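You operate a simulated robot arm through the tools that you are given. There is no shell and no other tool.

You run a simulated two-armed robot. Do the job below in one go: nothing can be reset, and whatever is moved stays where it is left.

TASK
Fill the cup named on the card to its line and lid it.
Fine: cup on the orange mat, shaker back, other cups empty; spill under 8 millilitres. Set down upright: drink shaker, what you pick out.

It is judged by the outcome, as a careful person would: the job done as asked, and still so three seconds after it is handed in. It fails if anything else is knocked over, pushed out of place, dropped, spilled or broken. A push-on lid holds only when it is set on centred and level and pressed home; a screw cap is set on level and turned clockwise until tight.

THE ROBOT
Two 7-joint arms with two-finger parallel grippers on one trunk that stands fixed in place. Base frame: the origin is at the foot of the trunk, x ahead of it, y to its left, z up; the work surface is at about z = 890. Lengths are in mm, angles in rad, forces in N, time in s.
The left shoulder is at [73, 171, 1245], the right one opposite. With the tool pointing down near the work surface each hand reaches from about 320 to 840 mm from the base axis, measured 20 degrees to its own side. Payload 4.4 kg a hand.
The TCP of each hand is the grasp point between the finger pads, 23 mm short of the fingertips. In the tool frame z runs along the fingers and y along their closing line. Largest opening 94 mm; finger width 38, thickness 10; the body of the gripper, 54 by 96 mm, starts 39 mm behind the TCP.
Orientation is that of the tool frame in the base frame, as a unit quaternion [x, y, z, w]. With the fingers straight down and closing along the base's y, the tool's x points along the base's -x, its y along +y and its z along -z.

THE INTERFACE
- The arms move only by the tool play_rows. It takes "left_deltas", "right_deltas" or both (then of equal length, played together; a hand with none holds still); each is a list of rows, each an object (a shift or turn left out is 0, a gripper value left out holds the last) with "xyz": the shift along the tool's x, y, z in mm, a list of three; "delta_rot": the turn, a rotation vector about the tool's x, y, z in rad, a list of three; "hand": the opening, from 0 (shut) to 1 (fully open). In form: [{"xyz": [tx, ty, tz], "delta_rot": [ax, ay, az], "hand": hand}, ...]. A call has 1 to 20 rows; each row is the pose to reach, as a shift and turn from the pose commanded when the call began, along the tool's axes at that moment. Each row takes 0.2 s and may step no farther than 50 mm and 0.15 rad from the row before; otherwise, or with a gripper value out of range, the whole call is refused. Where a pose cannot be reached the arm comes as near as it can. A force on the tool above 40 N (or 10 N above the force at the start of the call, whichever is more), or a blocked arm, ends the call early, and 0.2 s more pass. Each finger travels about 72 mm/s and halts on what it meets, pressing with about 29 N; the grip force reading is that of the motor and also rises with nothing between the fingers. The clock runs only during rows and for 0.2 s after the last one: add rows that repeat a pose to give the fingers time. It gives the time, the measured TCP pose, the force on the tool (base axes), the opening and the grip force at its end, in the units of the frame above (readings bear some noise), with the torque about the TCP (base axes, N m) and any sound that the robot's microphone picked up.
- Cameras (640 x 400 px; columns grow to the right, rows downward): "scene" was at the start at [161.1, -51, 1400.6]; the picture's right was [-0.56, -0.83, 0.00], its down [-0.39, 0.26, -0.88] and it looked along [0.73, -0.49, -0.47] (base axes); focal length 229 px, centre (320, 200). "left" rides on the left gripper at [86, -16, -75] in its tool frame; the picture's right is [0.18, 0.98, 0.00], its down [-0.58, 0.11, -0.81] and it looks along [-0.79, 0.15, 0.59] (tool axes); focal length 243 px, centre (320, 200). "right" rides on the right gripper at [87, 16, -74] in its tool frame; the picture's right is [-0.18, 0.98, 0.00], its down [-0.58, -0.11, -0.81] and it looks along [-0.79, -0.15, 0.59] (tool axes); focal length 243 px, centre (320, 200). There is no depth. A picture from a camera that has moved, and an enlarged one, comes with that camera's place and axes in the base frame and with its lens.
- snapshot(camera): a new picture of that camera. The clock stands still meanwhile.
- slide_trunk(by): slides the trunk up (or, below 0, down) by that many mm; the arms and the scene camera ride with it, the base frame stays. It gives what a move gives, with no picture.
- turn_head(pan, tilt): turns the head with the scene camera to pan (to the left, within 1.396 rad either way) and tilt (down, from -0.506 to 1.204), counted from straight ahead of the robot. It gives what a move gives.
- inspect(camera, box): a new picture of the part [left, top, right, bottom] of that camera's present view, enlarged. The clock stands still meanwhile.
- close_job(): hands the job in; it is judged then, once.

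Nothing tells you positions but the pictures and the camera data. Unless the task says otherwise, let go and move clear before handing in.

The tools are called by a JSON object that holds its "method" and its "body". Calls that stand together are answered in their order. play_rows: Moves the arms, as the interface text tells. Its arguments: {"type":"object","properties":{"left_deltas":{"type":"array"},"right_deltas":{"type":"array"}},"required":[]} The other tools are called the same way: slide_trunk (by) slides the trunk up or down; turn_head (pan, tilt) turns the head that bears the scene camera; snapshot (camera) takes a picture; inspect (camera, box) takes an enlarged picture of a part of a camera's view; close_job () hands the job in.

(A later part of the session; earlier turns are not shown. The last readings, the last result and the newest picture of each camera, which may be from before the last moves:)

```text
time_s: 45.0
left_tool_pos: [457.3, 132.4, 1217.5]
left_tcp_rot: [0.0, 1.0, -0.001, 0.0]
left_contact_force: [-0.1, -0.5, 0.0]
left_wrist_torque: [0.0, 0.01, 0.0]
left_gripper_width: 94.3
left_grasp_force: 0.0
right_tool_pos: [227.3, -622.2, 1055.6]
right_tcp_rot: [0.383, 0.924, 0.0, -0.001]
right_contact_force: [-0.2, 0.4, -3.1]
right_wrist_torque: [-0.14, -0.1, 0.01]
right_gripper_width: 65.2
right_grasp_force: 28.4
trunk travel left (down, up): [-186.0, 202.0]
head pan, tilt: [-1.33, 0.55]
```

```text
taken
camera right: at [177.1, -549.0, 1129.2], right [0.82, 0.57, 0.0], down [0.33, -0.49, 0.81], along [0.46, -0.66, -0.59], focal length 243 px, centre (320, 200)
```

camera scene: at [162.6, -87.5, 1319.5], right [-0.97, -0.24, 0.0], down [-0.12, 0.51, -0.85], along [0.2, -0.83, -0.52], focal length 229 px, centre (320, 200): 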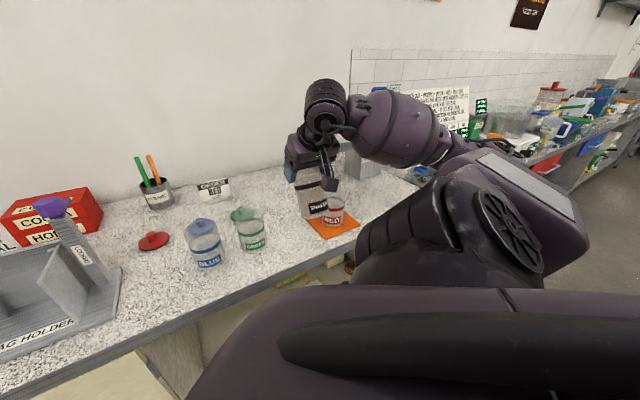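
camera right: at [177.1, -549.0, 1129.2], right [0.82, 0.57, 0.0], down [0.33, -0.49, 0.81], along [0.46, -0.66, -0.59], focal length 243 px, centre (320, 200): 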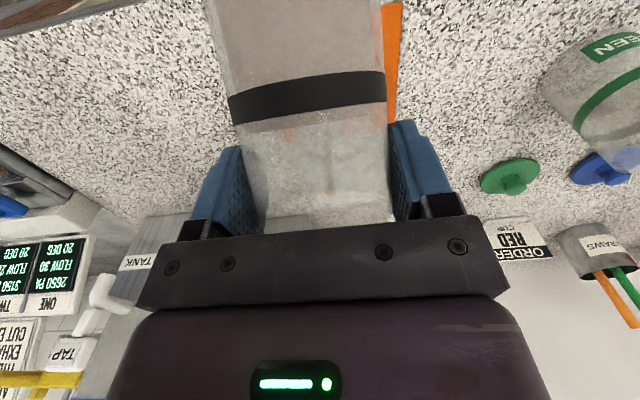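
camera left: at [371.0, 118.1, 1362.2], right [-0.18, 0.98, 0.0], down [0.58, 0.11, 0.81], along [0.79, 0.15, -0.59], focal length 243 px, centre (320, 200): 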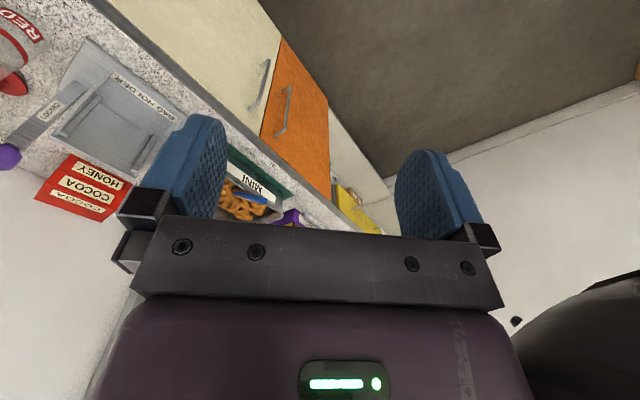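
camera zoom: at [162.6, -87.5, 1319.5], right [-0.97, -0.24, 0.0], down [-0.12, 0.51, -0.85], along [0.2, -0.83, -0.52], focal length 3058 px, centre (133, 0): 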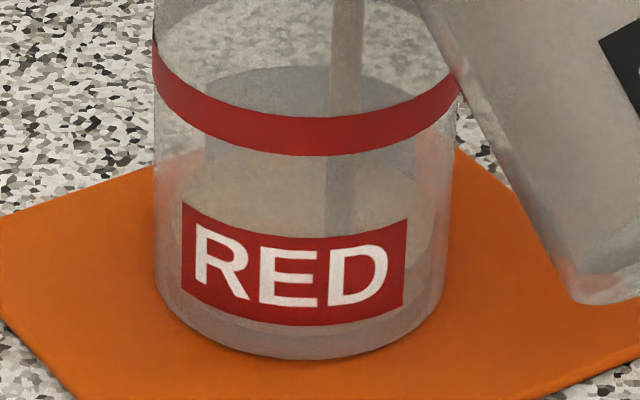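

About 10 mm of drink is in the cup so far, close to what the tilt predicts. The line's middle is at z ≈ 954 and the surface is near 907. I'll tilt on to 60 degrees.

{"method": "play_rows", "body": {"right_deltas": [{"xyz": [-0.4, 0, -0.5], "delta_rot": [0, 0.0175, 0]}, {"xyz": [-0.8, 0, -1.1], "delta_rot": [0, 0.035, 0]}, {"xyz": [-1.2, 0, -1.6], "delta_rot": [0, 0.0525, 0]}, {"xyz": [-1.6, 0, -2.2], "delta_rot": [0, 0.07, 0]}, {"xyz": [-2, 0, -2.7], "delta_rot": [0, 0.0875, 0]}, {"xyz": [-2, 0, -2.7], "delta_rot": [0, 0.0875, 0]}, {"xyz": [-2, 0, -2.7], "delta_rot": [0, 0.0875, 0]}, {"xyz": [-2, 0, -2.7], "delta_rot": [0, 0.0875, 0]}, {"xyz": [-2, 0, -2.7], "delta_rot": [0, 0.0875, 0]}]}}

{"method": "inspect", "body": {"camera": "scene", "box": [318, 180, 348, 230]}}

{"method": "inspect", "body": {"camera": "scene", "box": [300, 130, 390, 240]}}

```text
time_s: 47.0
left_tool_pos: [457.1, 132.8, 1216.6]
left_tcp_rot: [0.0, 1.0, 0.0, 0.0]
left_contact_force: [-0.3, 0.1, -0.5]
left_wrist_torque: [-0.02, 0.0, -0.03]
left_gripper_width: 93.9
left_grasp_force: 0.1
right_tool_pos: [228.7, -621.9, 1058.3]
right_tcp_rot: [0.382, 0.923, 0.017, -0.041]
right_contact_force: [0.0, 0.3, -3.3]
right_wrist_torque: [-0.07, -0.13, 0.03]
right_gripper_width: 65.3
right_grasp_force: 28.5
trunk travel left (down, up): [-186.0, 202.0]
head pan, tilt: [-1.33, 0.55]
```

```text
8.00 times, centred on (333, 205) of scene
camera zoom: at [162.6, -87.5, 1319.5], right [-0.97, -0.24, 0.0], down [-0.12, 0.51, -0.85], along [0.2, -0.83, -0.52], focal length 1835 px, centre (216, 160)
```

zoom: 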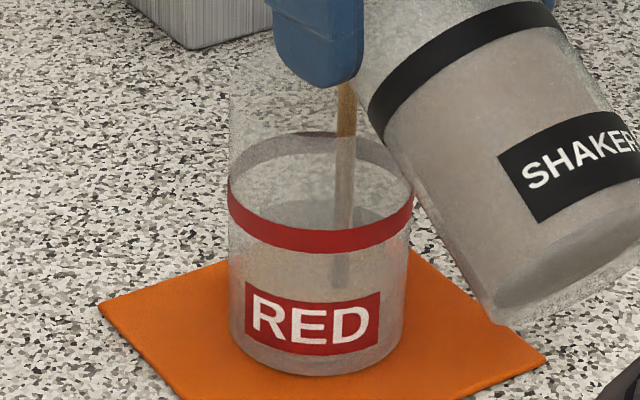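

```text
3.64 times, centred on (345, 185) of scene
camera zoom: at [162.6, -87.5, 1319.5], right [-0.97, -0.24, 0.0], down [-0.12, 0.51, -0.85], along [0.2, -0.83, -0.52], focal length 834 px, centre (229, 254)
```

zoom: 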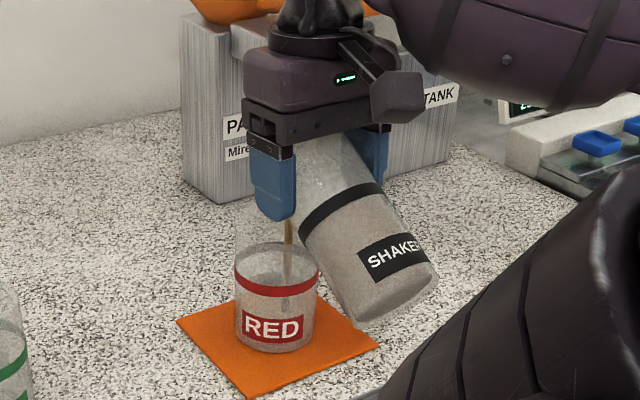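

The surface is near z ≈ 918, about 22 mm deep, right on prediction, and the stream stays well inside the mouth. I'll go on to 66 degrees and let it settle.

{"method": "play_rows", "body": {"right_deltas": [{"xyz": [-0.4, 0, -0.5], "delta_rot": [0, 0.0175, 0]}, {"xyz": [-0.8, 0, -1.1], "delta_rot": [0, 0.035, 0]}, {"xyz": [-1.1, 0, -1.6], "delta_rot": [0, 0.0525, 0]}, {"xyz": [-1.5, 0, -2.2], "delta_rot": [0, 0.07, 0]}, {"xyz": [-1.9, 0, -2.7], "delta_rot": [0, 0.0875, 0]}, {"xyz": [-2.3, 0, -3.3], "delta_rot": [0, 0.105, 0]}, {"xyz": [-2.3, 0, -3.3], "delta_rot": [0, 0.105, 0]}, {"xyz": [-2.3, 0, -3.3], "delta_rot": [0, 0.105, 0]}, {"xyz": [-2.3, 0, -3.3], "delta_rot": [0, 0.105, 0]}, {"xyz": [-2.3, 0, -3.3], "delta_rot": [0, 0.105, 0]}]}}

{"method": "inspect", "body": {"camera": "scene", "box": [318, 180, 348, 230]}}

{"method": "inspect", "body": {"camera": "scene", "box": [300, 130, 390, 240]}}

```text
time_s: 49.2
left_tool_pos: [458.1, 133.6, 1217.8]
left_tcp_rot: [0.0, 1.0, 0.0, 0.0]
left_contact_force: [-0.6, 0.1, -0.8]
left_wrist_torque: [0.02, 0.01, -0.01]
left_gripper_width: 94.1
left_grasp_force: 0.1
right_tool_pos: [229.5, -625.1, 1060.5]
right_tcp_rot: [0.381, 0.92, 0.037, -0.089]
right_contact_force: [-0.6, 0.3, -2.8]
right_wrist_torque: [-0.07, -0.1, 0.02]
right_gripper_width: 65.3
right_grasp_force: 28.7
trunk travel left (down, up): [-186.0, 202.0]
head pan, tilt: [-1.33, 0.55]
```

```text
8.00 times, centred on (333, 205) of scene
camera zoom: at [162.6, -87.5, 1319.6], right [-0.97, -0.24, 0.0], down [-0.12, 0.51, -0.85], along [0.2, -0.83, -0.52], focal length 1835 px, centre (216, 160)
```

zoom: 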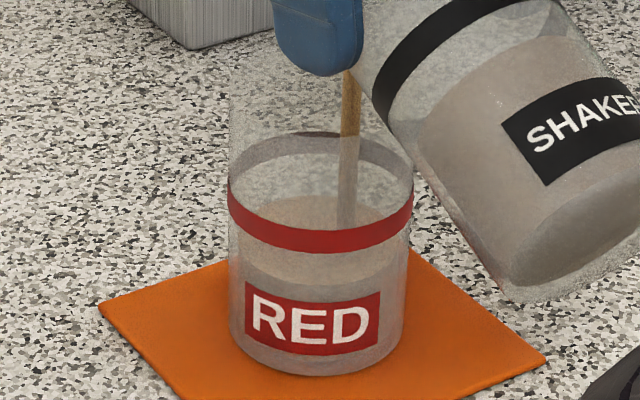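

```text
3.64 times, centred on (345, 185) of scene
camera zoom: at [162.6, -87.5, 1319.6], right [-0.97, -0.24, 0.0], down [-0.12, 0.51, -0.85], along [0.2, -0.83, -0.52], focal length 834 px, centre (229, 254)
```

zoom: 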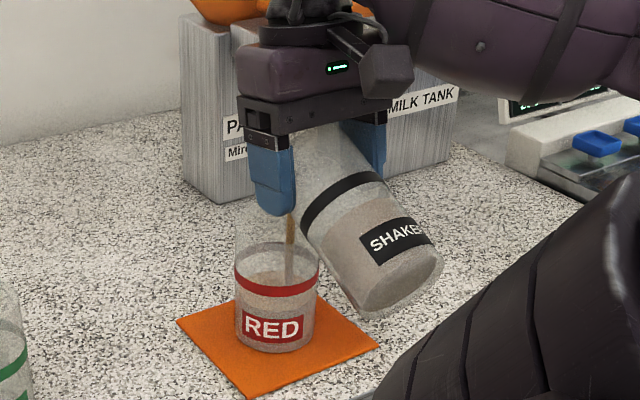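

The surface is now near z ≈ 932, again matching prediction, with about 21 mm to go. I'll tilt gently to 71 degrees and let it settle before the final trim.

{"method": "play_rows", "body": {"right_deltas": [{"xyz": [-0.3, 0, -0.4], "delta_rot": [0, 0.0125, 0]}, {"xyz": [-0.6, 0, -0.8], "delta_rot": [0, 0.025, 0]}, {"xyz": [-0.9, 0, -1.2], "delta_rot": [0, 0.0375, 0]}, {"xyz": [-1.2, 0, -1.6], "delta_rot": [0, 0.05, 0]}, {"xyz": [-1.5, 0, -2], "delta_rot": [0, 0.0625, 0]}, {"xyz": [-1.8, 0, -2.4], "delta_rot": [0, 0.075, 0]}, {"xyz": [-2, 0, -2.8], "delta_rot": [0, 0.0873, 0]}, {"xyz": [-2, 0, -2.8], "delta_rot": [0, 0.0873, 0]}, {"xyz": [-2, 0, -2.8], "delta_rot": [0, 0.0873, 0]}, {"xyz": [-2, 0, -2.8], "delta_rot": [0, 0.0873, 0]}, {"xyz": [-2, 0, -2.8], "delta_rot": [0, 0.0873, 0]}, {"xyz": [-2, 0, -2.8], "delta_rot": [0, 0.0873, 0]}]}}

{"method": "inspect", "body": {"camera": "scene", "box": [318, 180, 348, 230]}}

```text
time_s: 51.8
left_tool_pos: [456.0, 133.2, 1218.0]
left_tcp_rot: [0.001, 1.0, 0.001, 0.0]
left_contact_force: [-0.1, 0.6, 0.1]
left_wrist_torque: [0.05, -0.01, 0.02]
left_gripper_width: 94.2
left_grasp_force: 0.1
right_tool_pos: [232.2, -627.3, 1062.5]
right_tcp_rot: [0.379, 0.915, 0.053, -0.129]
right_contact_force: [-0.3, -0.2, -1.5]
right_wrist_torque: [-0.08, -0.05, -0.02]
right_gripper_width: 65.3
right_grasp_force: 29.2
trunk travel left (down, up): [-186.0, 202.0]
head pan, tilt: [-1.33, 0.55]
```

```text
8.00 times, centred on (333, 205) of scene
camera zoom: at [162.6, -87.4, 1319.6], right [-0.97, -0.24, 0.0], down [-0.12, 0.51, -0.85], along [0.2, -0.83, -0.52], focal length 1835 px, centre (216, 160)
```

zoom: 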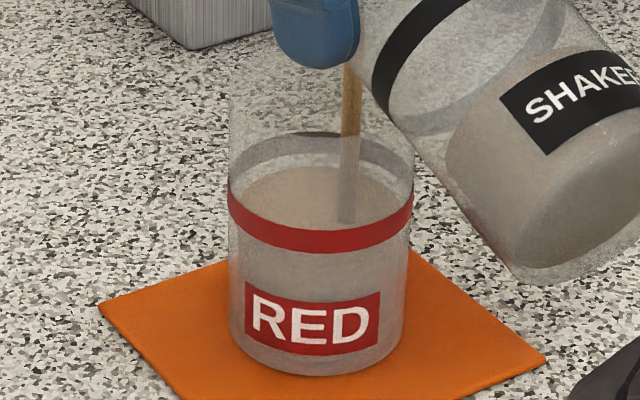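

The surface is at about z ≈ 946, just below the line's lower edge at 949, and a thin stream still runs. I'll hold a second to see how much more comes at this tilt.

{"method": "play_rows", "body": {"right_deltas": [{"xyz": [0, 0, 0]}, {"xyz": [0, 0, 0]}, {"xyz": [0, 0, 0]}, {"xyz": [0, 0, 0]}, {"xyz": [0, 0, 0]}]}}

{"method": "inspect", "body": {"camera": "scene", "box": [320, 188, 344, 218]}}

```text
time_s: 53.0
left_tool_pos: [457.5, 134.5, 1217.2]
left_tcp_rot: [0.0, 1.0, 0.0, -0.001]
left_contact_force: [-0.3, 0.6, 0.6]
left_wrist_torque: [-0.02, 0.03, 0.04]
left_gripper_width: 93.9
left_grasp_force: 0.0
right_tool_pos: [232.3, -628.0, 1061.8]
right_tcp_rot: [0.379, 0.915, 0.054, -0.129]
right_contact_force: [0.0, -0.5, -2.6]
right_wrist_torque: [-0.11, -0.07, 0.0]
right_gripper_width: 65.2
right_grasp_force: 29.3
trunk travel left (down, up): [-186.0, 202.0]
head pan, tilt: [-1.33, 0.55]
```

```text
13.33 times, centred on (332, 203) of scene
camera zoom: at [162.6, -87.4, 1319.6], right [-0.97, -0.24, 0.0], down [-0.12, 0.51, -0.85], along [0.2, -0.83, -0.52], focal length 3058 px, centre (160, 160)
```

zoom: 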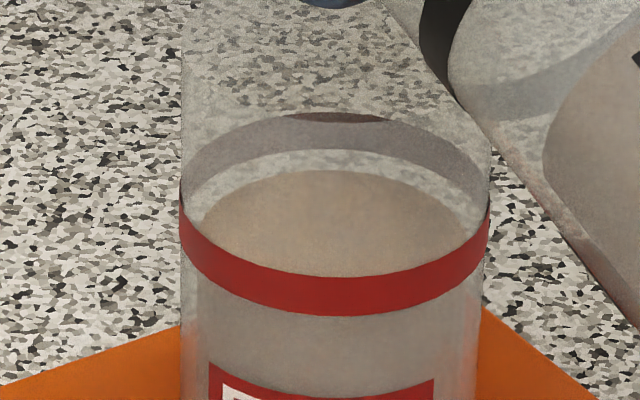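

The flow has stopped with the surface at about z ≈ 947, roughly 8 mm below the middle of the line. I'll tilt 2 degrees more and let it settle.

{"method": "play_rows", "body": {"right_deltas": [{"xyz": [-0.3, 0, -0.4], "delta_rot": [0, 0.012, 0]}, {"xyz": [-0.5, 0, -0.7], "delta_rot": [0, 0.024, 0]}, {"xyz": [-0.7, 0, -1.0], "delta_rot": [0, 0.035, 0]}, {"xyz": [-0.7, 0, -1.0], "delta_rot": [0, 0.035, 0]}, {"xyz": [-0.7, 0, -1.0], "delta_rot": [0, 0.035, 0]}, {"xyz": [-0.7, 0, -1.0], "delta_rot": [0, 0.035, 0]}, {"xyz": [-0.7, 0, -1.0], "delta_rot": [0, 0.035, 0]}, {"xyz": [-0.7, 0, -1.0], "delta_rot": [0, 0.035, 0]}, {"xyz": [-0.7, 0, -1.0], "delta_rot": [0, 0.035, 0]}, {"xyz": [-0.7, 0, -1.0], "delta_rot": [0, 0.035, 0]}]}}

{"method": "inspect", "body": {"camera": "scene", "box": [320, 188, 344, 218]}}

```text
time_s: 55.2
left_tool_pos: [456.8, 133.1, 1216.4]
left_tcp_rot: [0.0, 1.0, 0.0, -0.001]
left_contact_force: [0.4, -0.8, 0.9]
left_wrist_torque: [0.01, -0.04, 0.02]
left_gripper_width: 94.3
left_grasp_force: 0.1
right_tool_pos: [235.2, -626.5, 1063.2]
right_tcp_rot: [0.378, 0.912, 0.06, -0.145]
right_contact_force: [-0.1, -0.1, -2.8]
right_wrist_torque: [-0.08, -0.09, 0.0]
right_gripper_width: 65.0
right_grasp_force: 29.1
trunk travel left (down, up): [-186.0, 202.0]
head pan, tilt: [-1.33, 0.55]
```

```text
13.33 times, centred on (332, 203) of scene
camera zoom: at [162.6, -87.4, 1319.6], right [-0.97, -0.24, 0.0], down [-0.12, 0.51, -0.85], along [0.2, -0.83, -0.52], focal length 3058 px, centre (160, 160)
```

zoom: 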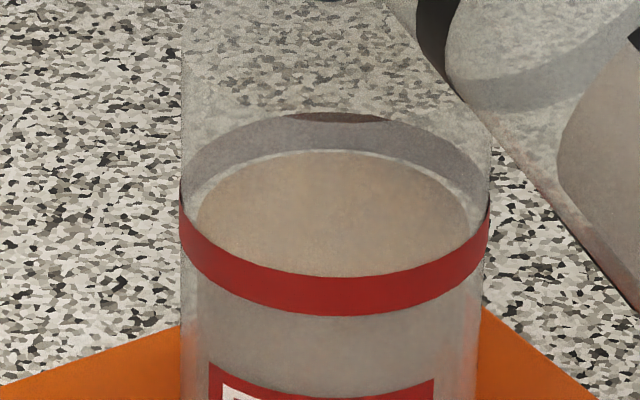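

The surface is now at about z ≈ 952, inside the line's band of 950–960. A final 1.1 degrees should bring it to the middle.

{"method": "play_rows", "body": {"right_deltas": [{"xyz": [-0.2, 0, -0.3], "delta_rot": [0, 0.01, 0]}, {"xyz": [-0.4, 0, -0.5], "delta_rot": [0, 0.019, 0]}, {"xyz": [-0.4, 0, -0.5], "delta_rot": [0, 0.019, 0]}, {"xyz": [-0.4, 0, -0.5], "delta_rot": [0, 0.019, 0]}, {"xyz": [-0.4, 0, -0.5], "delta_rot": [0, 0.019, 0]}, {"xyz": [-0.4, 0, -0.5], "delta_rot": [0, 0.019, 0]}, {"xyz": [-0.4, 0, -0.5], "delta_rot": [0, 0.019, 0]}, {"xyz": [-0.4, 0, -0.5], "delta_rot": [0, 0.019, 0]}, {"xyz": [-0.4, 0, -0.5], "delta_rot": [0, 0.019, 0]}]}}

{"method": "inspect", "body": {"camera": "scene", "box": [320, 188, 344, 218]}}

{"method": "inspect", "body": {"camera": "scene", "box": [300, 130, 390, 240]}}

```text
time_s: 57.2
left_tool_pos: [457.9, 134.8, 1217.9]
left_tcp_rot: [0.0, 1.0, 0.001, 0.0]
left_contact_force: [0.6, 0.9, -0.6]
left_wrist_torque: [0.0, -0.01, 0.02]
left_gripper_width: 94.0
left_grasp_force: 0.1
right_tool_pos: [233.9, -630.0, 1064.9]
right_tcp_rot: [0.378, 0.911, 0.064, -0.154]
right_contact_force: [1.0, 0.1, -2.5]
right_wrist_torque: [-0.08, -0.07, -0.01]
right_gripper_width: 65.1
right_grasp_force: 29.1
trunk travel left (down, up): [-186.0, 202.0]
head pan, tilt: [-1.33, 0.55]
```

```text
13.33 times, centred on (332, 203) of scene
camera zoom: at [162.6, -87.4, 1319.6], right [-0.97, -0.24, 0.0], down [-0.12, 0.51, -0.85], along [0.2, -0.83, -0.52], focal length 3058 px, centre (160, 160)
```

zoom: 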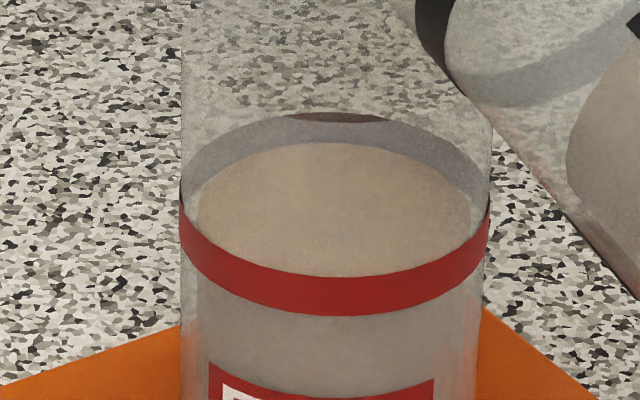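

```text
3.64 times, centred on (345, 185) of scene
camera zoom: at [162.6, -87.4, 1319.6], right [-0.97, -0.24, 0.0], down [-0.12, 0.51, -0.85], along [0.2, -0.83, -0.52], focal length 834 px, centre (229, 254)
```

zoom: 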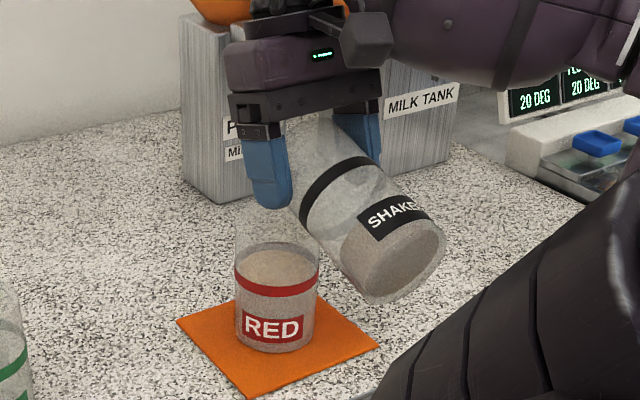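

The drink is at z ≈ 954.5, in the middle of the red line, and the stream has stopped. I'll turn the shaker back upright while rising and drawing clear of the cup.

{"method": "play_rows", "body": {"right_deltas": [{"xyz": [0, 0, 0], "delta_rot": [0, -0.08, 0]}, {"xyz": [0.7, 0, -1.9], "delta_rot": [0, -0.18, 0]}, {"xyz": [3.9, 0, -5], "delta_rot": [0, -0.3, 0]}, {"xyz": [8.4, 0, -11.9], "delta_rot": [0, -0.42, 0]}, {"xyz": [13.6, 0, -20.7], "delta_rot": [0, -0.52, 0]}, {"xyz": [18.8, 0, -29.5], "delta_rot": [0, -0.6, 0]}, {"xyz": [22.3, 0, -36.7], "delta_rot": [0, -0.6, 0]}, {"xyz": [23.6, 0, -40.4], "delta_rot": [0, -0.6, 0]}, {"xyz": [23.6, 0, -40.4], "delta_rot": [0, -0.7, 0]}, {"xyz": [23.6, 0, -40.4], "delta_rot": [0, -0.8, 0]}, {"xyz": [23.6, 0, -40.4], "delta_rot": [0, -0.86, 0]}, {"xyz": [23.6, 0, -40.4], "delta_rot": [0, -0.86, 0]}]}}

{"method": "inspect", "body": {"camera": "scene", "box": [300, 130, 390, 240]}}

{"method": "inspect", "body": {"camera": "scene", "box": [315, 180, 355, 240]}}

```text
time_s: 59.8
left_tool_pos: [457.9, 134.0, 1218.6]
left_tcp_rot: [-0.001, 1.0, 0.0, 0.0]
left_contact_force: [-1.0, 0.2, 0.4]
left_wrist_torque: [0.0, 0.01, 0.02]
left_gripper_width: 94.0
left_grasp_force: 0.1
right_tool_pos: [226.7, -621.6, 1110.1]
right_tcp_rot: [0.37, 0.892, -0.1, 0.24]
right_contact_force: [0.0, -0.1, -2.1]
right_wrist_torque: [-0.05, -0.02, -0.02]
right_gripper_width: 65.3
right_grasp_force: 28.9
trunk travel left (down, up): [-186.0, 202.0]
head pan, tilt: [-1.33, 0.55]
```

```text
3.64 times, centred on (345, 185) of scene
camera zoom: at [162.6, -87.4, 1319.5], right [-0.97, -0.24, 0.0], down [-0.12, 0.51, -0.85], along [0.2, -0.83, -0.52], focal length 834 px, centre (229, 254)
```

zoom: 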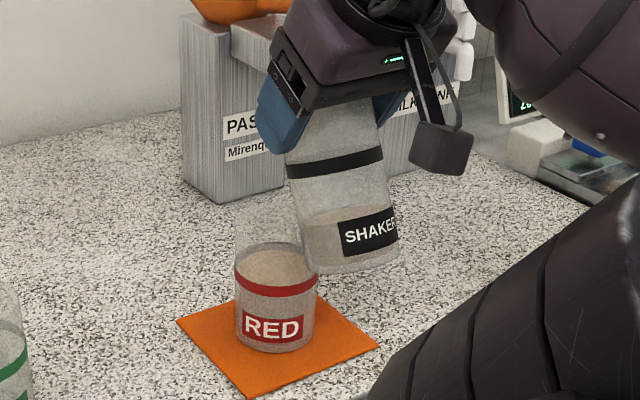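

```text
6.67 times, centred on (335, 210) of scene
camera zoom: at [162.6, -87.4, 1319.5], right [-0.97, -0.24, 0.0], down [-0.12, 0.51, -0.85], along [0.2, -0.83, -0.52], focal length 1529 px, centre (220, 133)
```

zoom: 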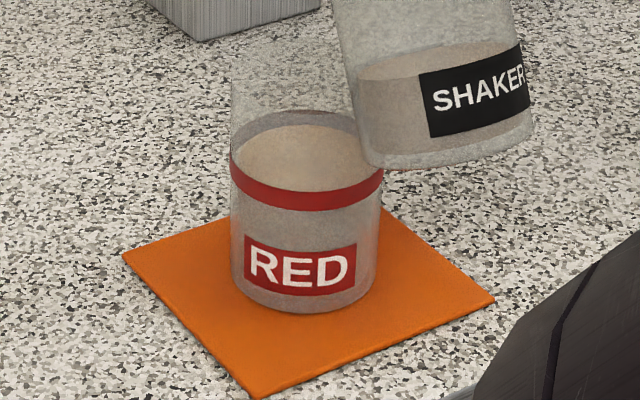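

The pour is clean, with nothing on the mat or counter. I'll take the shaker back the way it came, starting sideways away from the cup.

{"method": "play_rows", "body": {"right_deltas": [{"xyz": [0, 10, 0]}, {"xyz": [0, 28, 0]}, {"xyz": [0, 50, 0]}, {"xyz": [0, 72, 0]}, {"xyz": [0, 92, 0]}, {"xyz": [0, 106, 0]}, {"xyz": [0, 113, 0]}, {"xyz": [0, 113, 0]}]}}

```text
time_s: 61.6
left_tool_pos: [458.1, 134.2, 1216.5]
left_tcp_rot: [0.0, 1.0, 0.0, 0.0]
left_contact_force: [0.2, 0.9, 0.7]
left_wrist_torque: [-0.01, 0.0, 0.01]
left_gripper_width: 94.0
left_grasp_force: 0.0
right_tool_pos: [308.9, -540.8, 1108.5]
right_tcp_rot: [0.37, 0.892, -0.1, 0.239]
right_contact_force: [-0.5, -0.7, -1.5]
right_wrist_torque: [-0.01, -0.03, 0.02]
right_gripper_width: 65.3
right_grasp_force: 29.1
trunk travel left (down, up): [-186.0, 202.0]
head pan, tilt: [-1.33, 0.55]
```

{"method": "play_rows", "body": {"right_deltas": [{"xyz": [-6.9, 0, 4]}, {"xyz": [-22.5, 0, 13], "delta_rot": [0, -0.03, 0]}, {"xyz": [-43.3, 0, 25.1], "delta_rot": [0, -0.08, 0]}, {"xyz": [-65.8, 0, 38.1], "delta_rot": [0, -0.14, 0]}, {"xyz": [-90, 0, 52.1], "delta_rot": [0, -0.21, 0]}, {"xyz": [-112.5, 0, 65.2], "delta_rot": [0, -0.28, 0]}, {"xyz": [-133.3, 0, 77.2], "delta_rot": [0, -0.34, 0]}, {"xyz": [-148.9, 0, 86.2], "delta_rot": [0, -0.39, 0]}, {"xyz": [-155.8, 0, 90.2], "delta_rot": [0, -0.42, 0]}, {"xyz": [-157.9, 0, 91.4], "delta_rot": [0, -0.435, 0]}, {"xyz": [-157.9, 0, 91.4], "delta_rot": [0, -0.435, 0]}]}}

{"method": "inspect", "body": {"camera": "scene", "box": [220, 100, 380, 240]}}

{"method": "snapshot", "body": {"camera": "right"}}

```text
time_s: 64.0
left_tool_pos: [457.5, 132.5, 1216.7]
left_tcp_rot: [0.0, 1.0, -0.001, 0.0]
left_contact_force: [0.5, 0.7, 0.1]
left_wrist_torque: [0.01, -0.03, 0.01]
left_gripper_width: 93.9
left_grasp_force: 0.1
right_tool_pos: [436.3, -670.1, 1111.1]
right_tcp_rot: [0.34, 0.82, -0.176, 0.426]
right_contact_force: [0.0, 0.2, -2.0]
right_wrist_torque: [-0.01, -0.01, -0.01]
right_gripper_width: 64.9
right_grasp_force: 28.7
trunk travel left (down, up): [-186.0, 202.0]
head pan, tilt: [-1.33, 0.55]
```

```text
2.86 times, centred on (300, 170) of scene
camera zoom: at [162.6, -87.4, 1319.6], right [-0.97, -0.24, 0.0], down [-0.12, 0.51, -0.85], along [0.2, -0.83, -0.52], focal length 655 px, centre (377, 286)
```

zoom: 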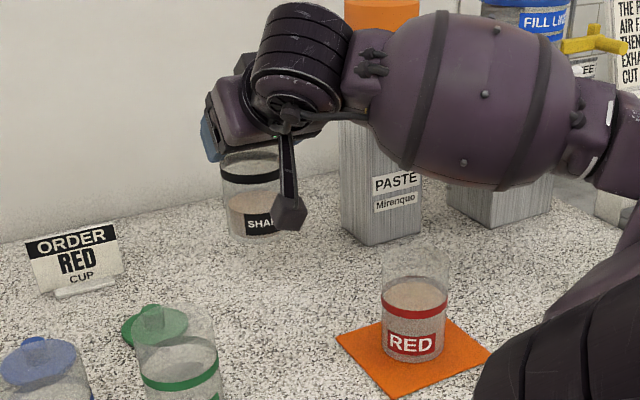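

```text
taken
camera right: at [368.3, -580.9, 1081.7], right [0.77, 0.62, 0.15], down [-0.31, 0.15, 0.94], along [0.56, -0.77, 0.31], focal length 243 px, centre (320, 200)
```

right: 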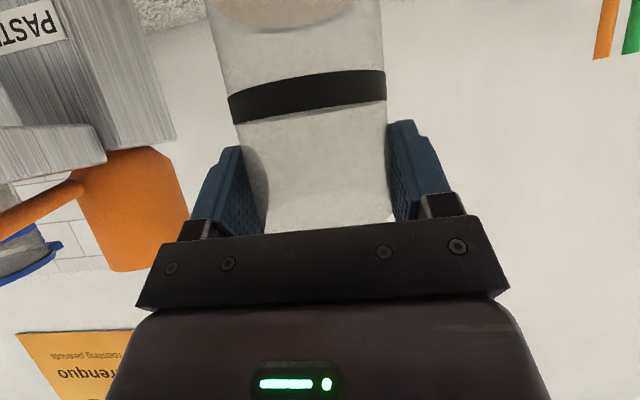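

The shaker hangs upright directly over its old spot, 111 mm up, with no slip in the grip. I'll lower it to just above the counter.

{"method": "play_rows", "body": {"right_deltas": [{"xyz": [8.2, 0, 5.7]}, {"xyz": [24.6, 0, 17.2]}, {"xyz": [43.4, 0, 30.4]}, {"xyz": [62.3, 0, 43.6]}, {"xyz": [76.2, 0, 53.3]}, {"xyz": [84.4, 0, 59.1]}, {"xyz": [87, 0, 60.9]}, {"xyz": [87, 0, 60.9]}]}}

{"method": "inspect", "body": {"camera": "scene", "box": [240, 140, 380, 240]}}

```text
time_s: 65.8
left_tool_pos: [458.0, 133.7, 1215.5]
left_tcp_rot: [0.0, 1.0, -0.001, 0.0]
left_contact_force: [0.5, 0.5, 0.6]
left_wrist_torque: [0.0, 0.0, 0.01]
left_gripper_width: 93.9
left_grasp_force: 0.0
right_tool_pos: [437.1, -669.9, 1004.9]
right_tcp_rot: [0.339, 0.819, -0.176, 0.427]
right_contact_force: [-0.1, -0.8, -1.4]
right_wrist_torque: [0.03, 0.01, 0.0]
right_gripper_width: 65.2
right_grasp_force: 29.1
trunk travel left (down, up): [-186.0, 202.0]
head pan, tilt: [-1.33, 0.55]
```

```text
4.00 times, centred on (310, 190) of scene
camera zoom: at [162.6, -87.5, 1319.6], right [-0.97, -0.24, 0.0], down [-0.12, 0.51, -0.85], along [0.2, -0.83, -0.52], focal length 918 px, centre (360, 240)
```

zoom: 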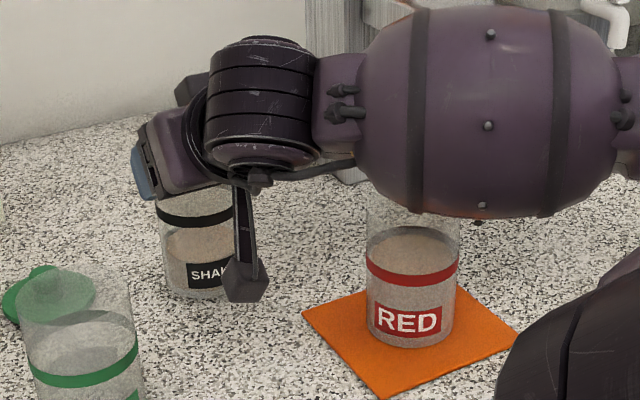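

{"method": "play_rows", "body": {"right_deltas": [{"xyz": [1.6, 0, 1.1]}, {"xyz": [3.3, 0, 2.3]}, {"xyz": [4.1, 0, 2.9]}, {"xyz": [4.1, 0, 2.9]}]}}

```text
time_s: 66.8
left_tool_pos: [456.4, 133.4, 1218.9]
left_tcp_rot: [0.0, 1.0, 0.0, 0.0]
left_contact_force: [0.1, -0.1, 0.1]
left_wrist_torque: [0.0, -0.01, 0.01]
left_gripper_width: 94.1
left_grasp_force: 0.1
right_tool_pos: [436.6, -668.9, 999.2]
right_tcp_rot: [0.339, 0.819, -0.177, 0.429]
right_contact_force: [-0.2, -4.8, 10.8]
right_wrist_torque: [-0.21, 0.22, 0.06]
right_gripper_width: 65.3
right_grasp_force: 28.9
trunk travel left (down, up): [-186.0, 202.0]
head pan, tilt: [-1.33, 0.55]
```

The shaker has touched down with about 11 N. I'll ease off slightly, open the fingers and withdraw along the approach line.

{"method": "play_rows", "body": {"right_deltas": [{"xyz": [-0.7, 0, -0.5]}, {"xyz": [-0.7, 0, -0.5], "hand": 0.72}, {"xyz": [-0.7, 0, -0.5], "hand": 0.8}, {"xyz": [-0.7, 0, -0.5], "hand": 1.0}, {"xyz": [-0.7, 0, -0.5], "hand": 1.0}, {"xyz": [-0.7, 0, -0.5], "hand": 1.0}]}}

{"method": "snapshot", "body": {"camera": "right"}}

```text
time_s: 68.2
left_tool_pos: [456.1, 132.8, 1217.8]
left_tcp_rot: [-0.001, 1.0, 0.0, -0.001]
left_contact_force: [0.1, 0.0, -0.6]
left_wrist_torque: [0.03, -0.01, 0.01]
left_gripper_width: 93.8
left_grasp_force: 0.1
right_tool_pos: [436.5, -669.3, 1000.1]
right_tcp_rot: [0.339, 0.819, -0.176, 0.427]
right_contact_force: [0.7, 0.4, -0.3]
right_wrist_torque: [-0.02, -0.04, 0.01]
right_gripper_width: 94.1
right_grasp_force: 0.1
trunk travel left (down, up): [-186.0, 202.0]
head pan, tilt: [-1.33, 0.55]
```

```text
taken
camera right: at [369.1, -579.7, 970.8], right [0.77, 0.62, 0.15], down [-0.31, 0.15, 0.94], along [0.56, -0.77, 0.31], focal length 243 px, centre (320, 200)
```

right: 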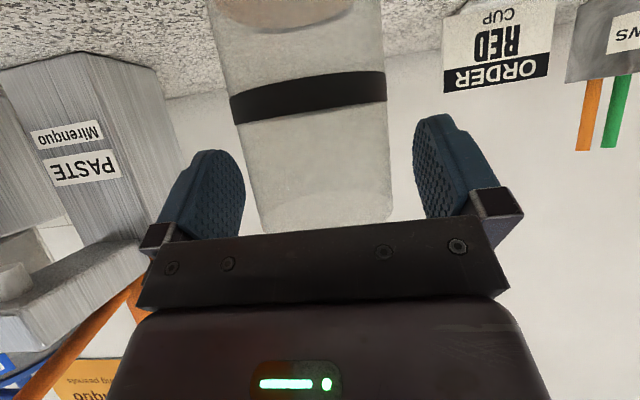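

The shaker stands free between the open fingers. I'll back out along the same line.

{"method": "play_rows", "body": {"right_deltas": [{"xyz": [0, 0, -10]}, {"xyz": [0, 0, -28]}, {"xyz": [0, 0, -50]}, {"xyz": [0, 0, -75]}, {"xyz": [0, 0, -100]}, {"xyz": [0, 0, -120]}, {"xyz": [0, 0, -120]}]}}

{"method": "inspect", "body": {"camera": "scene", "box": [240, 140, 380, 240]}}

```text
time_s: 69.8
left_tool_pos: [457.2, 132.8, 1218.2]
left_tcp_rot: [0.0, 1.0, -0.001, 0.0]
left_contact_force: [-0.4, 0.1, -0.2]
left_wrist_torque: [-0.04, 0.02, 0.02]
left_gripper_width: 94.2
left_grasp_force: 0.0
right_tool_pos: [365.8, -601.1, 1069.6]
right_tcp_rot: [0.34, 0.819, -0.177, 0.426]
right_contact_force: [-0.2, 0.1, -0.2]
right_wrist_torque: [0.01, -0.01, -0.03]
right_gripper_width: 93.8
right_grasp_force: 0.2
trunk travel left (down, up): [-186.0, 202.0]
head pan, tilt: [-1.33, 0.55]
```

```text
4.00 times, centred on (310, 190) of scene
camera zoom: at [162.7, -87.4, 1319.5], right [-0.97, -0.24, 0.0], down [-0.12, 0.51, -0.85], along [0.2, -0.83, -0.52], focal length 918 px, centre (360, 240)
```

zoom: 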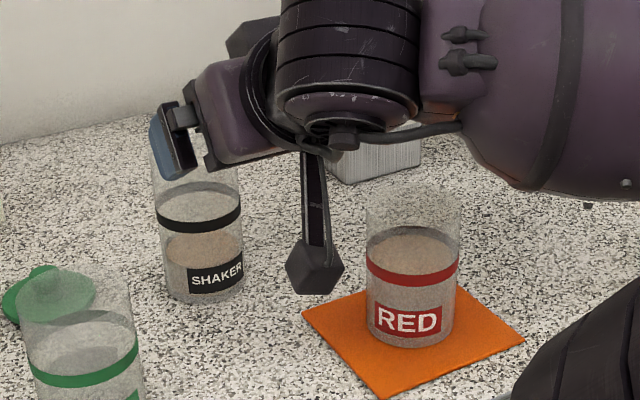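

The shaker is back on its spot and upright. Next is the red lid: I'll rise, turn the hand to point straight down, and travel toward it.

{"method": "play_rows", "body": {"right_deltas": [{"xyz": [-12, 0, -8.6]}, {"xyz": [-24.6, 0, -17.2], "delta_rot": [0, 0.05, 0]}, {"xyz": [-27, 25, -14], "delta_rot": [0, 0.15, 0]}, {"xyz": [-30, 58, -10], "delta_rot": [0, 0.27, 0]}, {"xyz": [-33, 92, -6], "delta_rot": [0, 0.39, 0]}, {"xyz": [-36, 127, -2], "delta_rot": [0, 0.51, 0]}, {"xyz": [-39, 162, 3], "delta_rot": [0, 0.63, 0]}, {"xyz": [-42, 197, 8], "delta_rot": [0, 0.75, 0]}, {"xyz": [-45, 232, 13], "delta_rot": [0, 0.86, 0]}, {"xyz": [-48, 264, 17], "delta_rot": [0, 0.94, 0]}, {"xyz": [-50.1, 286.4, 19.3], "delta_rot": [0, 0.96, 0]}, {"xyz": [-50.1, 286.4, 19.3], "delta_rot": [0, 0.96, 0]}]}}

{"method": "turn_head", "body": {"pan": -0.75, "tilt": 0.55}}

{"method": "snapshot", "body": {"camera": "scene"}}

{"method": "snapshot", "body": {"camera": "right"}}

```text
time_s: 72.4
left_tool_pos: [457.0, 132.9, 1217.2]
left_tcp_rot: [0.0, 1.0, 0.001, 0.0]
left_contact_force: [-0.4, 0.8, 0.7]
left_wrist_torque: [0.0, -0.01, 0.01]
left_gripper_width: 93.8
left_grasp_force: 0.0
right_tool_pos: [598.8, -430.5, 1098.3]
right_tcp_rot: [0.382, 0.924, 0.0, 0.0]
right_contact_force: [0.1, 0.7, -0.4]
right_wrist_torque: [0.02, -0.04, 0.0]
right_gripper_width: 93.8
right_grasp_force: 0.1
trunk travel left (down, up): [-186.0, 202.0]
head pan, tilt: [-1.33, 0.55]
```

```text
time_s: 73.4
left_tool_pos: [457.5, 133.0, 1218.0]
left_tcp_rot: [0.0, 1.0, 0.0, 0.0]
left_contact_force: [-0.4, -0.2, -0.5]
left_wrist_torque: [0.04, -0.03, -0.03]
left_gripper_width: 94.0
left_grasp_force: 0.1
right_tool_pos: [598.1, -431.0, 1098.8]
right_tcp_rot: [0.382, 0.924, 0.0, 0.0]
right_contact_force: [-0.9, -0.4, -0.2]
right_wrist_torque: [0.0, 0.0, 0.0]
right_gripper_width: 94.2
right_grasp_force: 0.1
trunk travel left (down, up): [-186.0, 202.0]
head pan, tilt: [-0.75, 0.55]
```

```text
taken
camera scene: at [206.7, -61.4, 1319.6], right [-0.68, -0.73, 0.0], down [-0.38, 0.36, -0.85], along [0.62, -0.58, -0.52], focal length 229 px, centre (320, 200)
```

scene: 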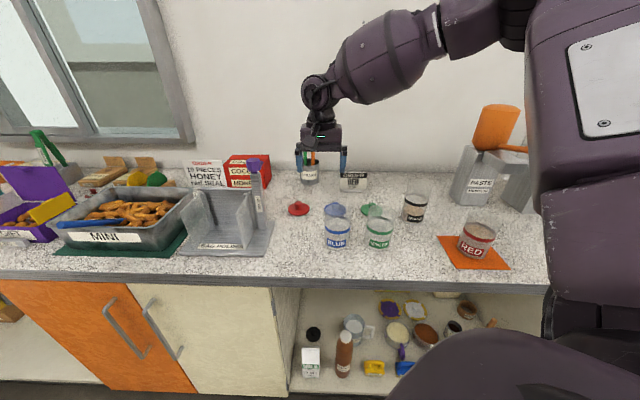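

```text
taken
camera right: at [548.7, -357.8, 1172.6], right [0.82, 0.57, 0.0], down [0.33, -0.49, 0.81], along [0.46, -0.67, -0.59], focal length 243 px, centre (320, 200)
```

right: 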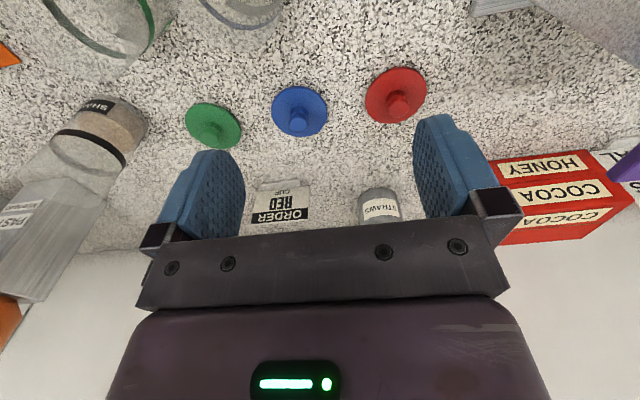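

The hand is in front of the row of lids, and the red one is at the right of this view. I'll enlarge it to fix its position and knob height.

{"method": "inspect", "body": {"camera": "right", "box": [350, 55, 440, 135]}}

{"method": "inspect", "body": {"camera": "scene", "box": [280, 190, 320, 225]}}

```text
5.00 times, centred on (395, 95) of right
camera zoom: at [548.7, -357.8, 1172.6], right [0.82, 0.57, 0.0], down [0.33, -0.49, 0.81], along [0.46, -0.67, -0.59], focal length 1213 px, centre (-55, 725)
```

zoom: 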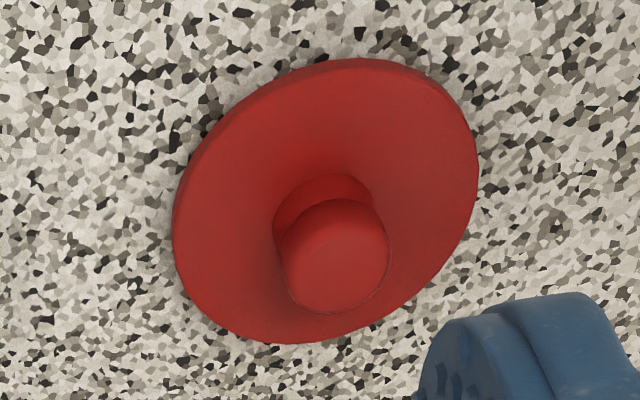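

```text
11.43 times, centred on (300, 208) of scene
camera zoom: at [206.7, -61.4, 1319.6], right [-0.68, -0.73, 0.0], down [-0.38, 0.36, -0.85], along [0.62, -0.58, -0.52], focal length 2621 px, centre (549, 114)
```

zoom: 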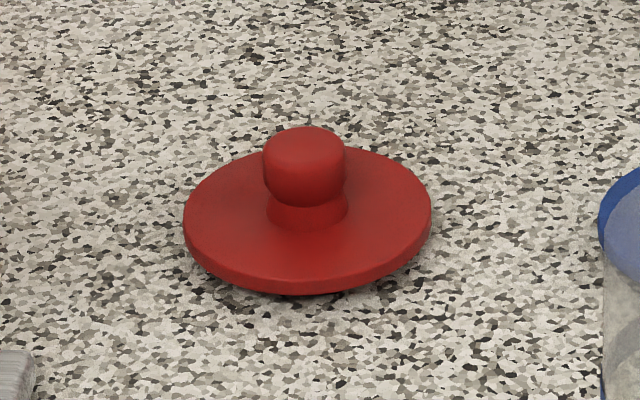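

The lid lies knob-up at about (713, -438), with its disc top at z ≈ 902 and knob top at z ≈ 924. I'll move over it at a safe height and check the reach.

{"method": "play_rows", "body": {"right_deltas": [{"xyz": [-22, 19, 10], "hand": 0.6}, {"xyz": [-44, 38, 20]}, {"xyz": [-66, 57, 30]}, {"xyz": [-86.1, 75.8, 38]}, {"xyz": [-86.1, 75.8, 38]}]}}

{"method": "snapshot", "body": {"camera": "right"}}

```text
time_s: 74.6
left_tool_pos: [456.2, 132.7, 1218.4]
left_tcp_rot: [0.0, 1.0, 0.0, 0.001]
left_contact_force: [0.0, -0.4, -0.3]
left_wrist_torque: [0.0, 0.0, 0.0]
left_gripper_width: 94.2
left_grasp_force: 0.1
right_tool_pos: [713.3, -437.4, 1064.8]
right_tcp_rot: [0.383, 0.924, 0.0, 0.0]
right_contact_force: [-0.3, 0.7, 0.6]
right_wrist_torque: [-0.01, 0.03, 0.04]
right_gripper_width: 56.1
right_grasp_force: 0.0
trunk travel left (down, up): [-186.0, 202.0]
head pan, tilt: [-0.75, 0.55]
```

```text
taken
camera right: at [662.7, -364.4, 1138.4], right [0.83, 0.56, 0.0], down [0.33, -0.49, 0.81], along [0.46, -0.67, -0.59], focal length 243 px, centre (320, 200)
```

right: 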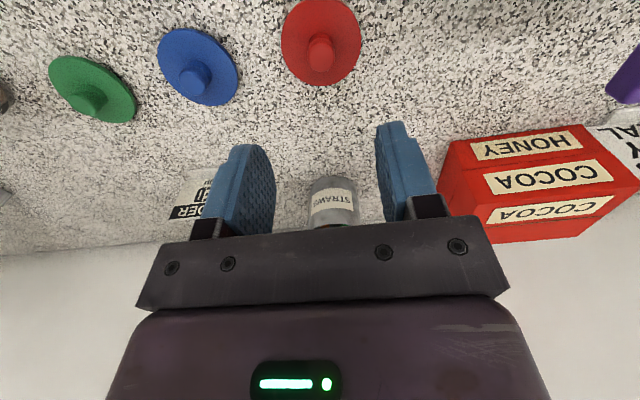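

The hand reaches over the lid at (713, -437). I'll verify the knob's position from here.

{"method": "inspect", "body": {"camera": "right", "box": [270, 0, 370, 90]}}

{"method": "inspect", "body": {"camera": "scene", "box": [260, 130, 380, 230]}}

```text
4.44 times, centred on (320, 45) of right
camera zoom: at [662.7, -364.4, 1138.4], right [0.83, 0.56, 0.0], down [0.33, -0.49, 0.81], along [0.46, -0.67, -0.59], focal length 1078 px, centre (320, 889)
```

zoom: 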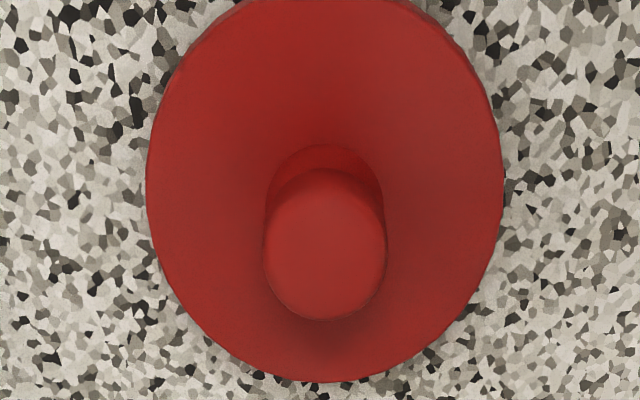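

```text
4.00 times, centred on (320, 180) of scene
camera zoom: at [205.5, -60.9, 1320.1], right [-0.68, -0.73, 0.0], down [-0.38, 0.36, -0.85], along [0.62, -0.58, -0.52], focal length 918 px, centre (320, 280)
```

zoom: 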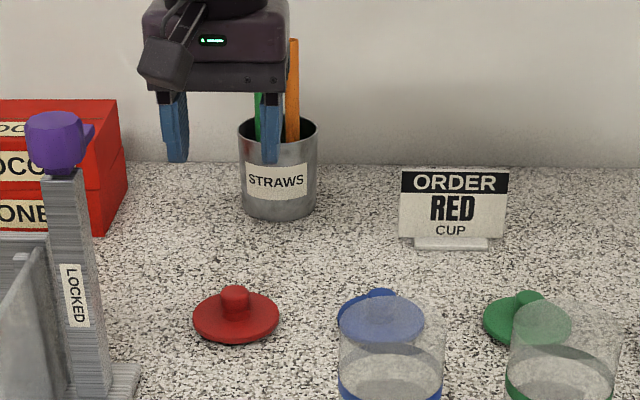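

The knob is within 2 mm of the hand's axis. I'll come down so the fingertips are just beside the top of the knob.

{"method": "play_rows", "body": {"right_deltas": [{"xyz": [-2, 0, 25]}, {"xyz": [-2, 0, 55]}, {"xyz": [-2, 0, 85]}, {"xyz": [-2, 0, 108]}, {"xyz": [-2, 0, 120]}, {"xyz": [-2, 0, 120]}]}}

{"method": "snapshot", "body": {"camera": "right"}}

{"method": "inspect", "body": {"camera": "scene", "box": [270, 160, 330, 225]}}

```text
time_s: 76.0
left_tool_pos: [457.4, 133.8, 1217.0]
left_tcp_rot: [-0.001, 1.0, 0.0, 0.0]
left_contact_force: [-0.5, 0.0, 1.0]
left_wrist_torque: [0.01, 0.04, -0.02]
left_gripper_width: 94.2
left_grasp_force: 0.1
right_tool_pos: [682.6, -442.0, 961.8]
right_tcp_rot: [0.383, 0.924, 0.002, 0.001]
right_contact_force: [-0.1, 0.5, -0.3]
right_wrist_torque: [0.0, 0.0, 0.0]
right_gripper_width: 56.3
right_grasp_force: 0.1
right hand out of reach, approached as far as the arm can: row 2, 3, 4, 5, 6
trunk travel left (down, up): [-186.0, 202.0]
head pan, tilt: [-0.75, 0.55]
```

```text
taken
camera right: at [632.4, -368.7, 1035.7], right [0.83, 0.56, 0.0], down [0.33, -0.49, 0.81], along [0.46, -0.67, -0.59], focal length 243 px, centre (320, 200)
```

right: 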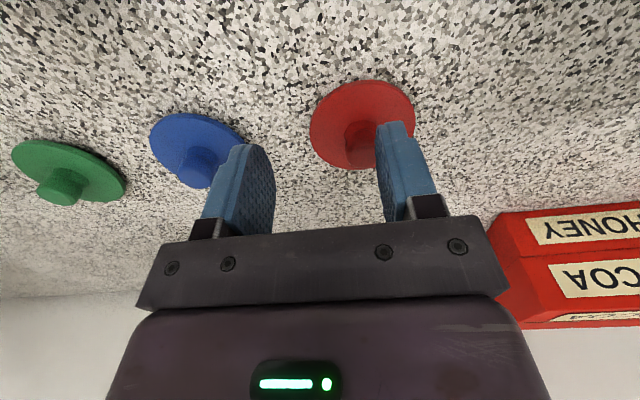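

```text
6.15 times, centred on (300, 192) of scene
camera zoom: at [206.7, -61.2, 1319.6], right [-0.68, -0.73, 0.0], down [-0.38, 0.36, -0.85], along [0.62, -0.58, -0.52], focal length 1412 px, centre (443, 246)
```

zoom: 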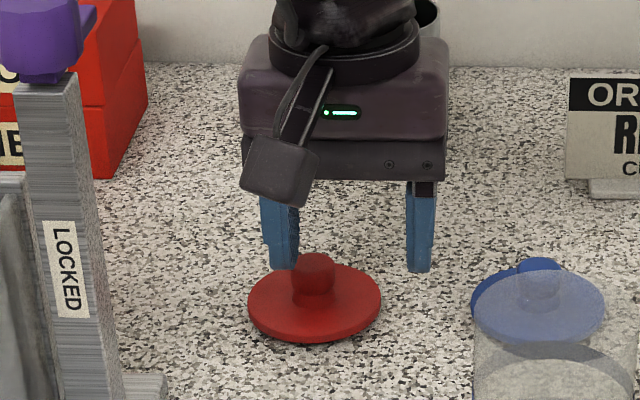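

Lower down, the lid is just out of reach, but at z ≈ 1065 the arm could get over it. I'll go back up above the knob, then lower the whole trunk instead of the arm.

{"method": "play_rows", "body": {"right_deltas": [{"xyz": [0, 0, -30]}, {"xyz": [0, 0, -65]}, {"xyz": [-10, 12, -90]}, {"xyz": [-20.5, 25.3, -105]}, {"xyz": [-20.5, 25.3, -105]}]}}

{"method": "slide_trunk", "body": {"by": -60}}

{"method": "snapshot", "body": {"camera": "scene"}}

{"method": "snapshot", "body": {"camera": "right"}}

```text
time_s: 77.2
left_tool_pos: [456.7, 133.3, 1217.9]
left_tcp_rot: [-0.001, 1.0, 0.001, 0.0]
left_contact_force: [0.0, -0.3, -0.3]
left_wrist_torque: [0.01, -0.01, 0.03]
left_gripper_width: 93.9
left_grasp_force: 0.2
right_tool_pos: [713.5, -435.9, 1066.3]
right_tcp_rot: [0.382, 0.924, 0.001, 0.0]
right_contact_force: [-0.2, -0.3, -0.5]
right_wrist_torque: [0.0, 0.03, -0.02]
right_gripper_width: 56.6
right_grasp_force: 0.0
trunk travel left (down, up): [-186.0, 202.0]
head pan, tilt: [-0.75, 0.55]
```

```text
time_s: 78.2
left_tool_pos: [454.7, 134.5, 1159.8]
left_tcp_rot: [0.0, 1.0, 0.0, 0.001]
left_contact_force: [-1.1, -0.2, 0.4]
left_wrist_torque: [0.0, -0.02, -0.03]
left_gripper_width: 93.9
left_grasp_force: 0.1
right_tool_pos: [712.2, -438.0, 1007.9]
right_tcp_rot: [0.383, 0.924, 0.001, 0.003]
right_contact_force: [-0.2, 0.0, -0.4]
right_wrist_torque: [0.0, -0.04, 0.04]
right_gripper_width: 56.4
right_grasp_force: 0.2
trunk travel left (down, up): [-126.0, 262.0]
head pan, tilt: [-0.75, 0.55]
```

```text
taken
camera scene: at [265.3, -61.2, 1250.3], right [-0.68, -0.73, 0.0], down [-0.38, 0.36, -0.85], along [0.62, -0.58, -0.52], focal length 229 px, centre (320, 200)
```

scene: 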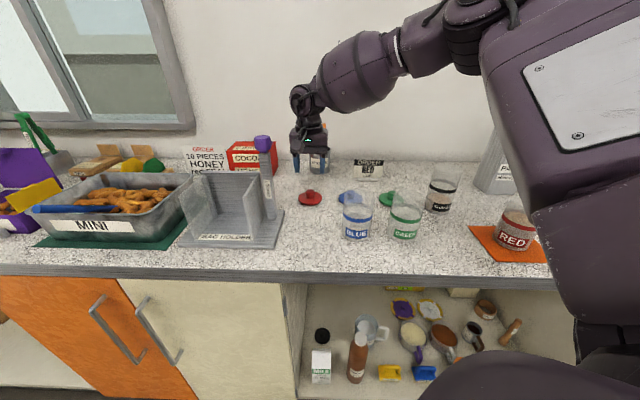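

```text
taken
camera right: at [661.4, -365.2, 1081.9], right [0.83, 0.56, 0.0], down [0.33, -0.49, 0.81], along [0.46, -0.67, -0.59], focal length 243 px, centre (320, 200)
```

right: 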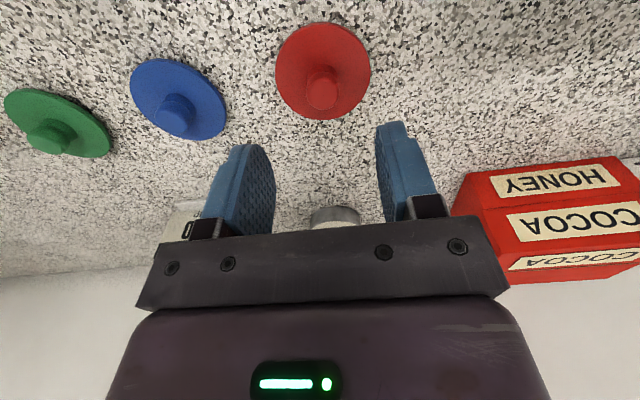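

Lowering the trunk also brings the shoulder forward, and the hand is now at z ≈ 1008 right over the lid. I'll continue down with the arm.

{"method": "play_rows", "body": {"right_deltas": [{"xyz": [-2.8, 1.9, 18]}, {"xyz": [-2.8, 1.9, 38]}, {"xyz": [-2.8, 1.9, 55]}, {"xyz": [-2.8, 1.9, 62]}, {"xyz": [-2.8, 1.9, 62]}]}}

{"method": "snapshot", "body": {"camera": "right"}}

{"method": "inspect", "body": {"camera": "scene", "box": [280, 150, 340, 215]}}

```text
time_s: 79.4
left_tool_pos: [456.9, 134.0, 1156.7]
left_tcp_rot: [0.0, 1.0, 0.0, 0.0]
left_contact_force: [0.0, 0.1, -0.8]
left_wrist_torque: [0.02, 0.0, 0.04]
left_gripper_width: 93.7
left_grasp_force: 0.1
right_tool_pos: [718.2, -440.3, 942.3]
right_tcp_rot: [0.382, 0.924, 0.001, 0.001]
right_contact_force: [0.1, 0.5, -0.3]
right_wrist_torque: [0.0, -0.02, 0.0]
right_gripper_width: 56.4
right_grasp_force: 0.0
trunk travel left (down, up): [-126.0, 262.0]
head pan, tilt: [-0.75, 0.55]
```

```text
taken
camera right: at [666.6, -367.6, 1016.8], right [0.82, 0.57, 0.0], down [0.33, -0.49, 0.81], along [0.46, -0.67, -0.59], focal length 243 px, centre (320, 200)
```

right: 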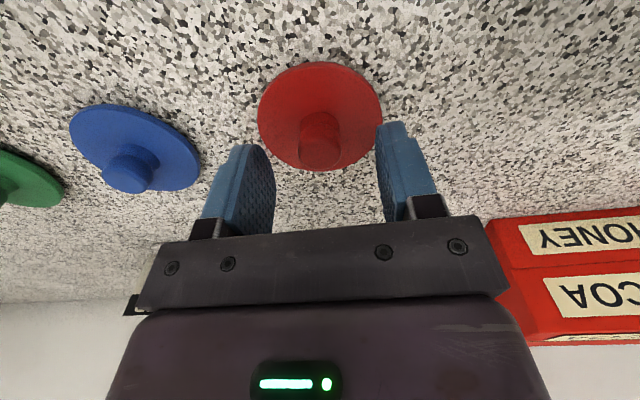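

```text
6.15 times, centred on (310, 182) of scene
camera zoom: at [267.5, -61.3, 1249.3], right [-0.68, -0.73, 0.0], down [-0.38, 0.36, -0.85], along [0.62, -0.58, -0.52], focal length 1412 px, centre (382, 308)
```

zoom: 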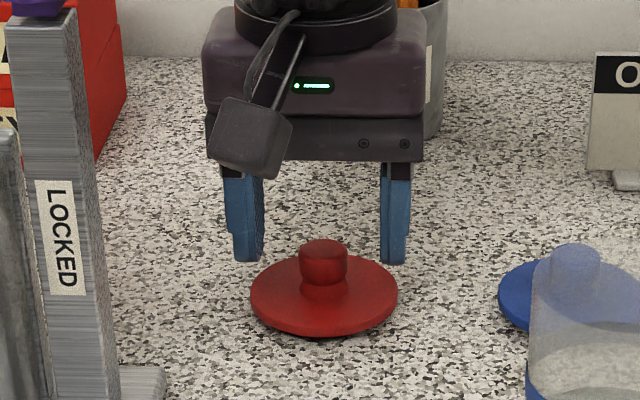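

{"method": "inspect", "body": {"camera": "right", "box": [250, 55, 400, 180]}}

```text
3.20 times, centred on (325, 118) of right
camera zoom: at [666.6, -367.6, 1016.8], right [0.82, 0.57, 0.0], down [0.33, -0.49, 0.81], along [0.46, -0.67, -0.59], focal length 776 px, centre (304, 464)
```

zoom: 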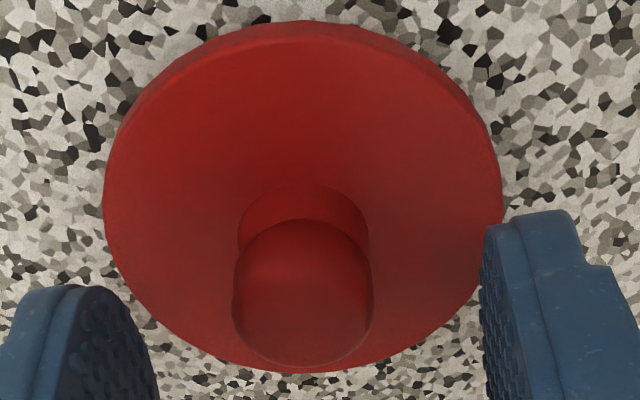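

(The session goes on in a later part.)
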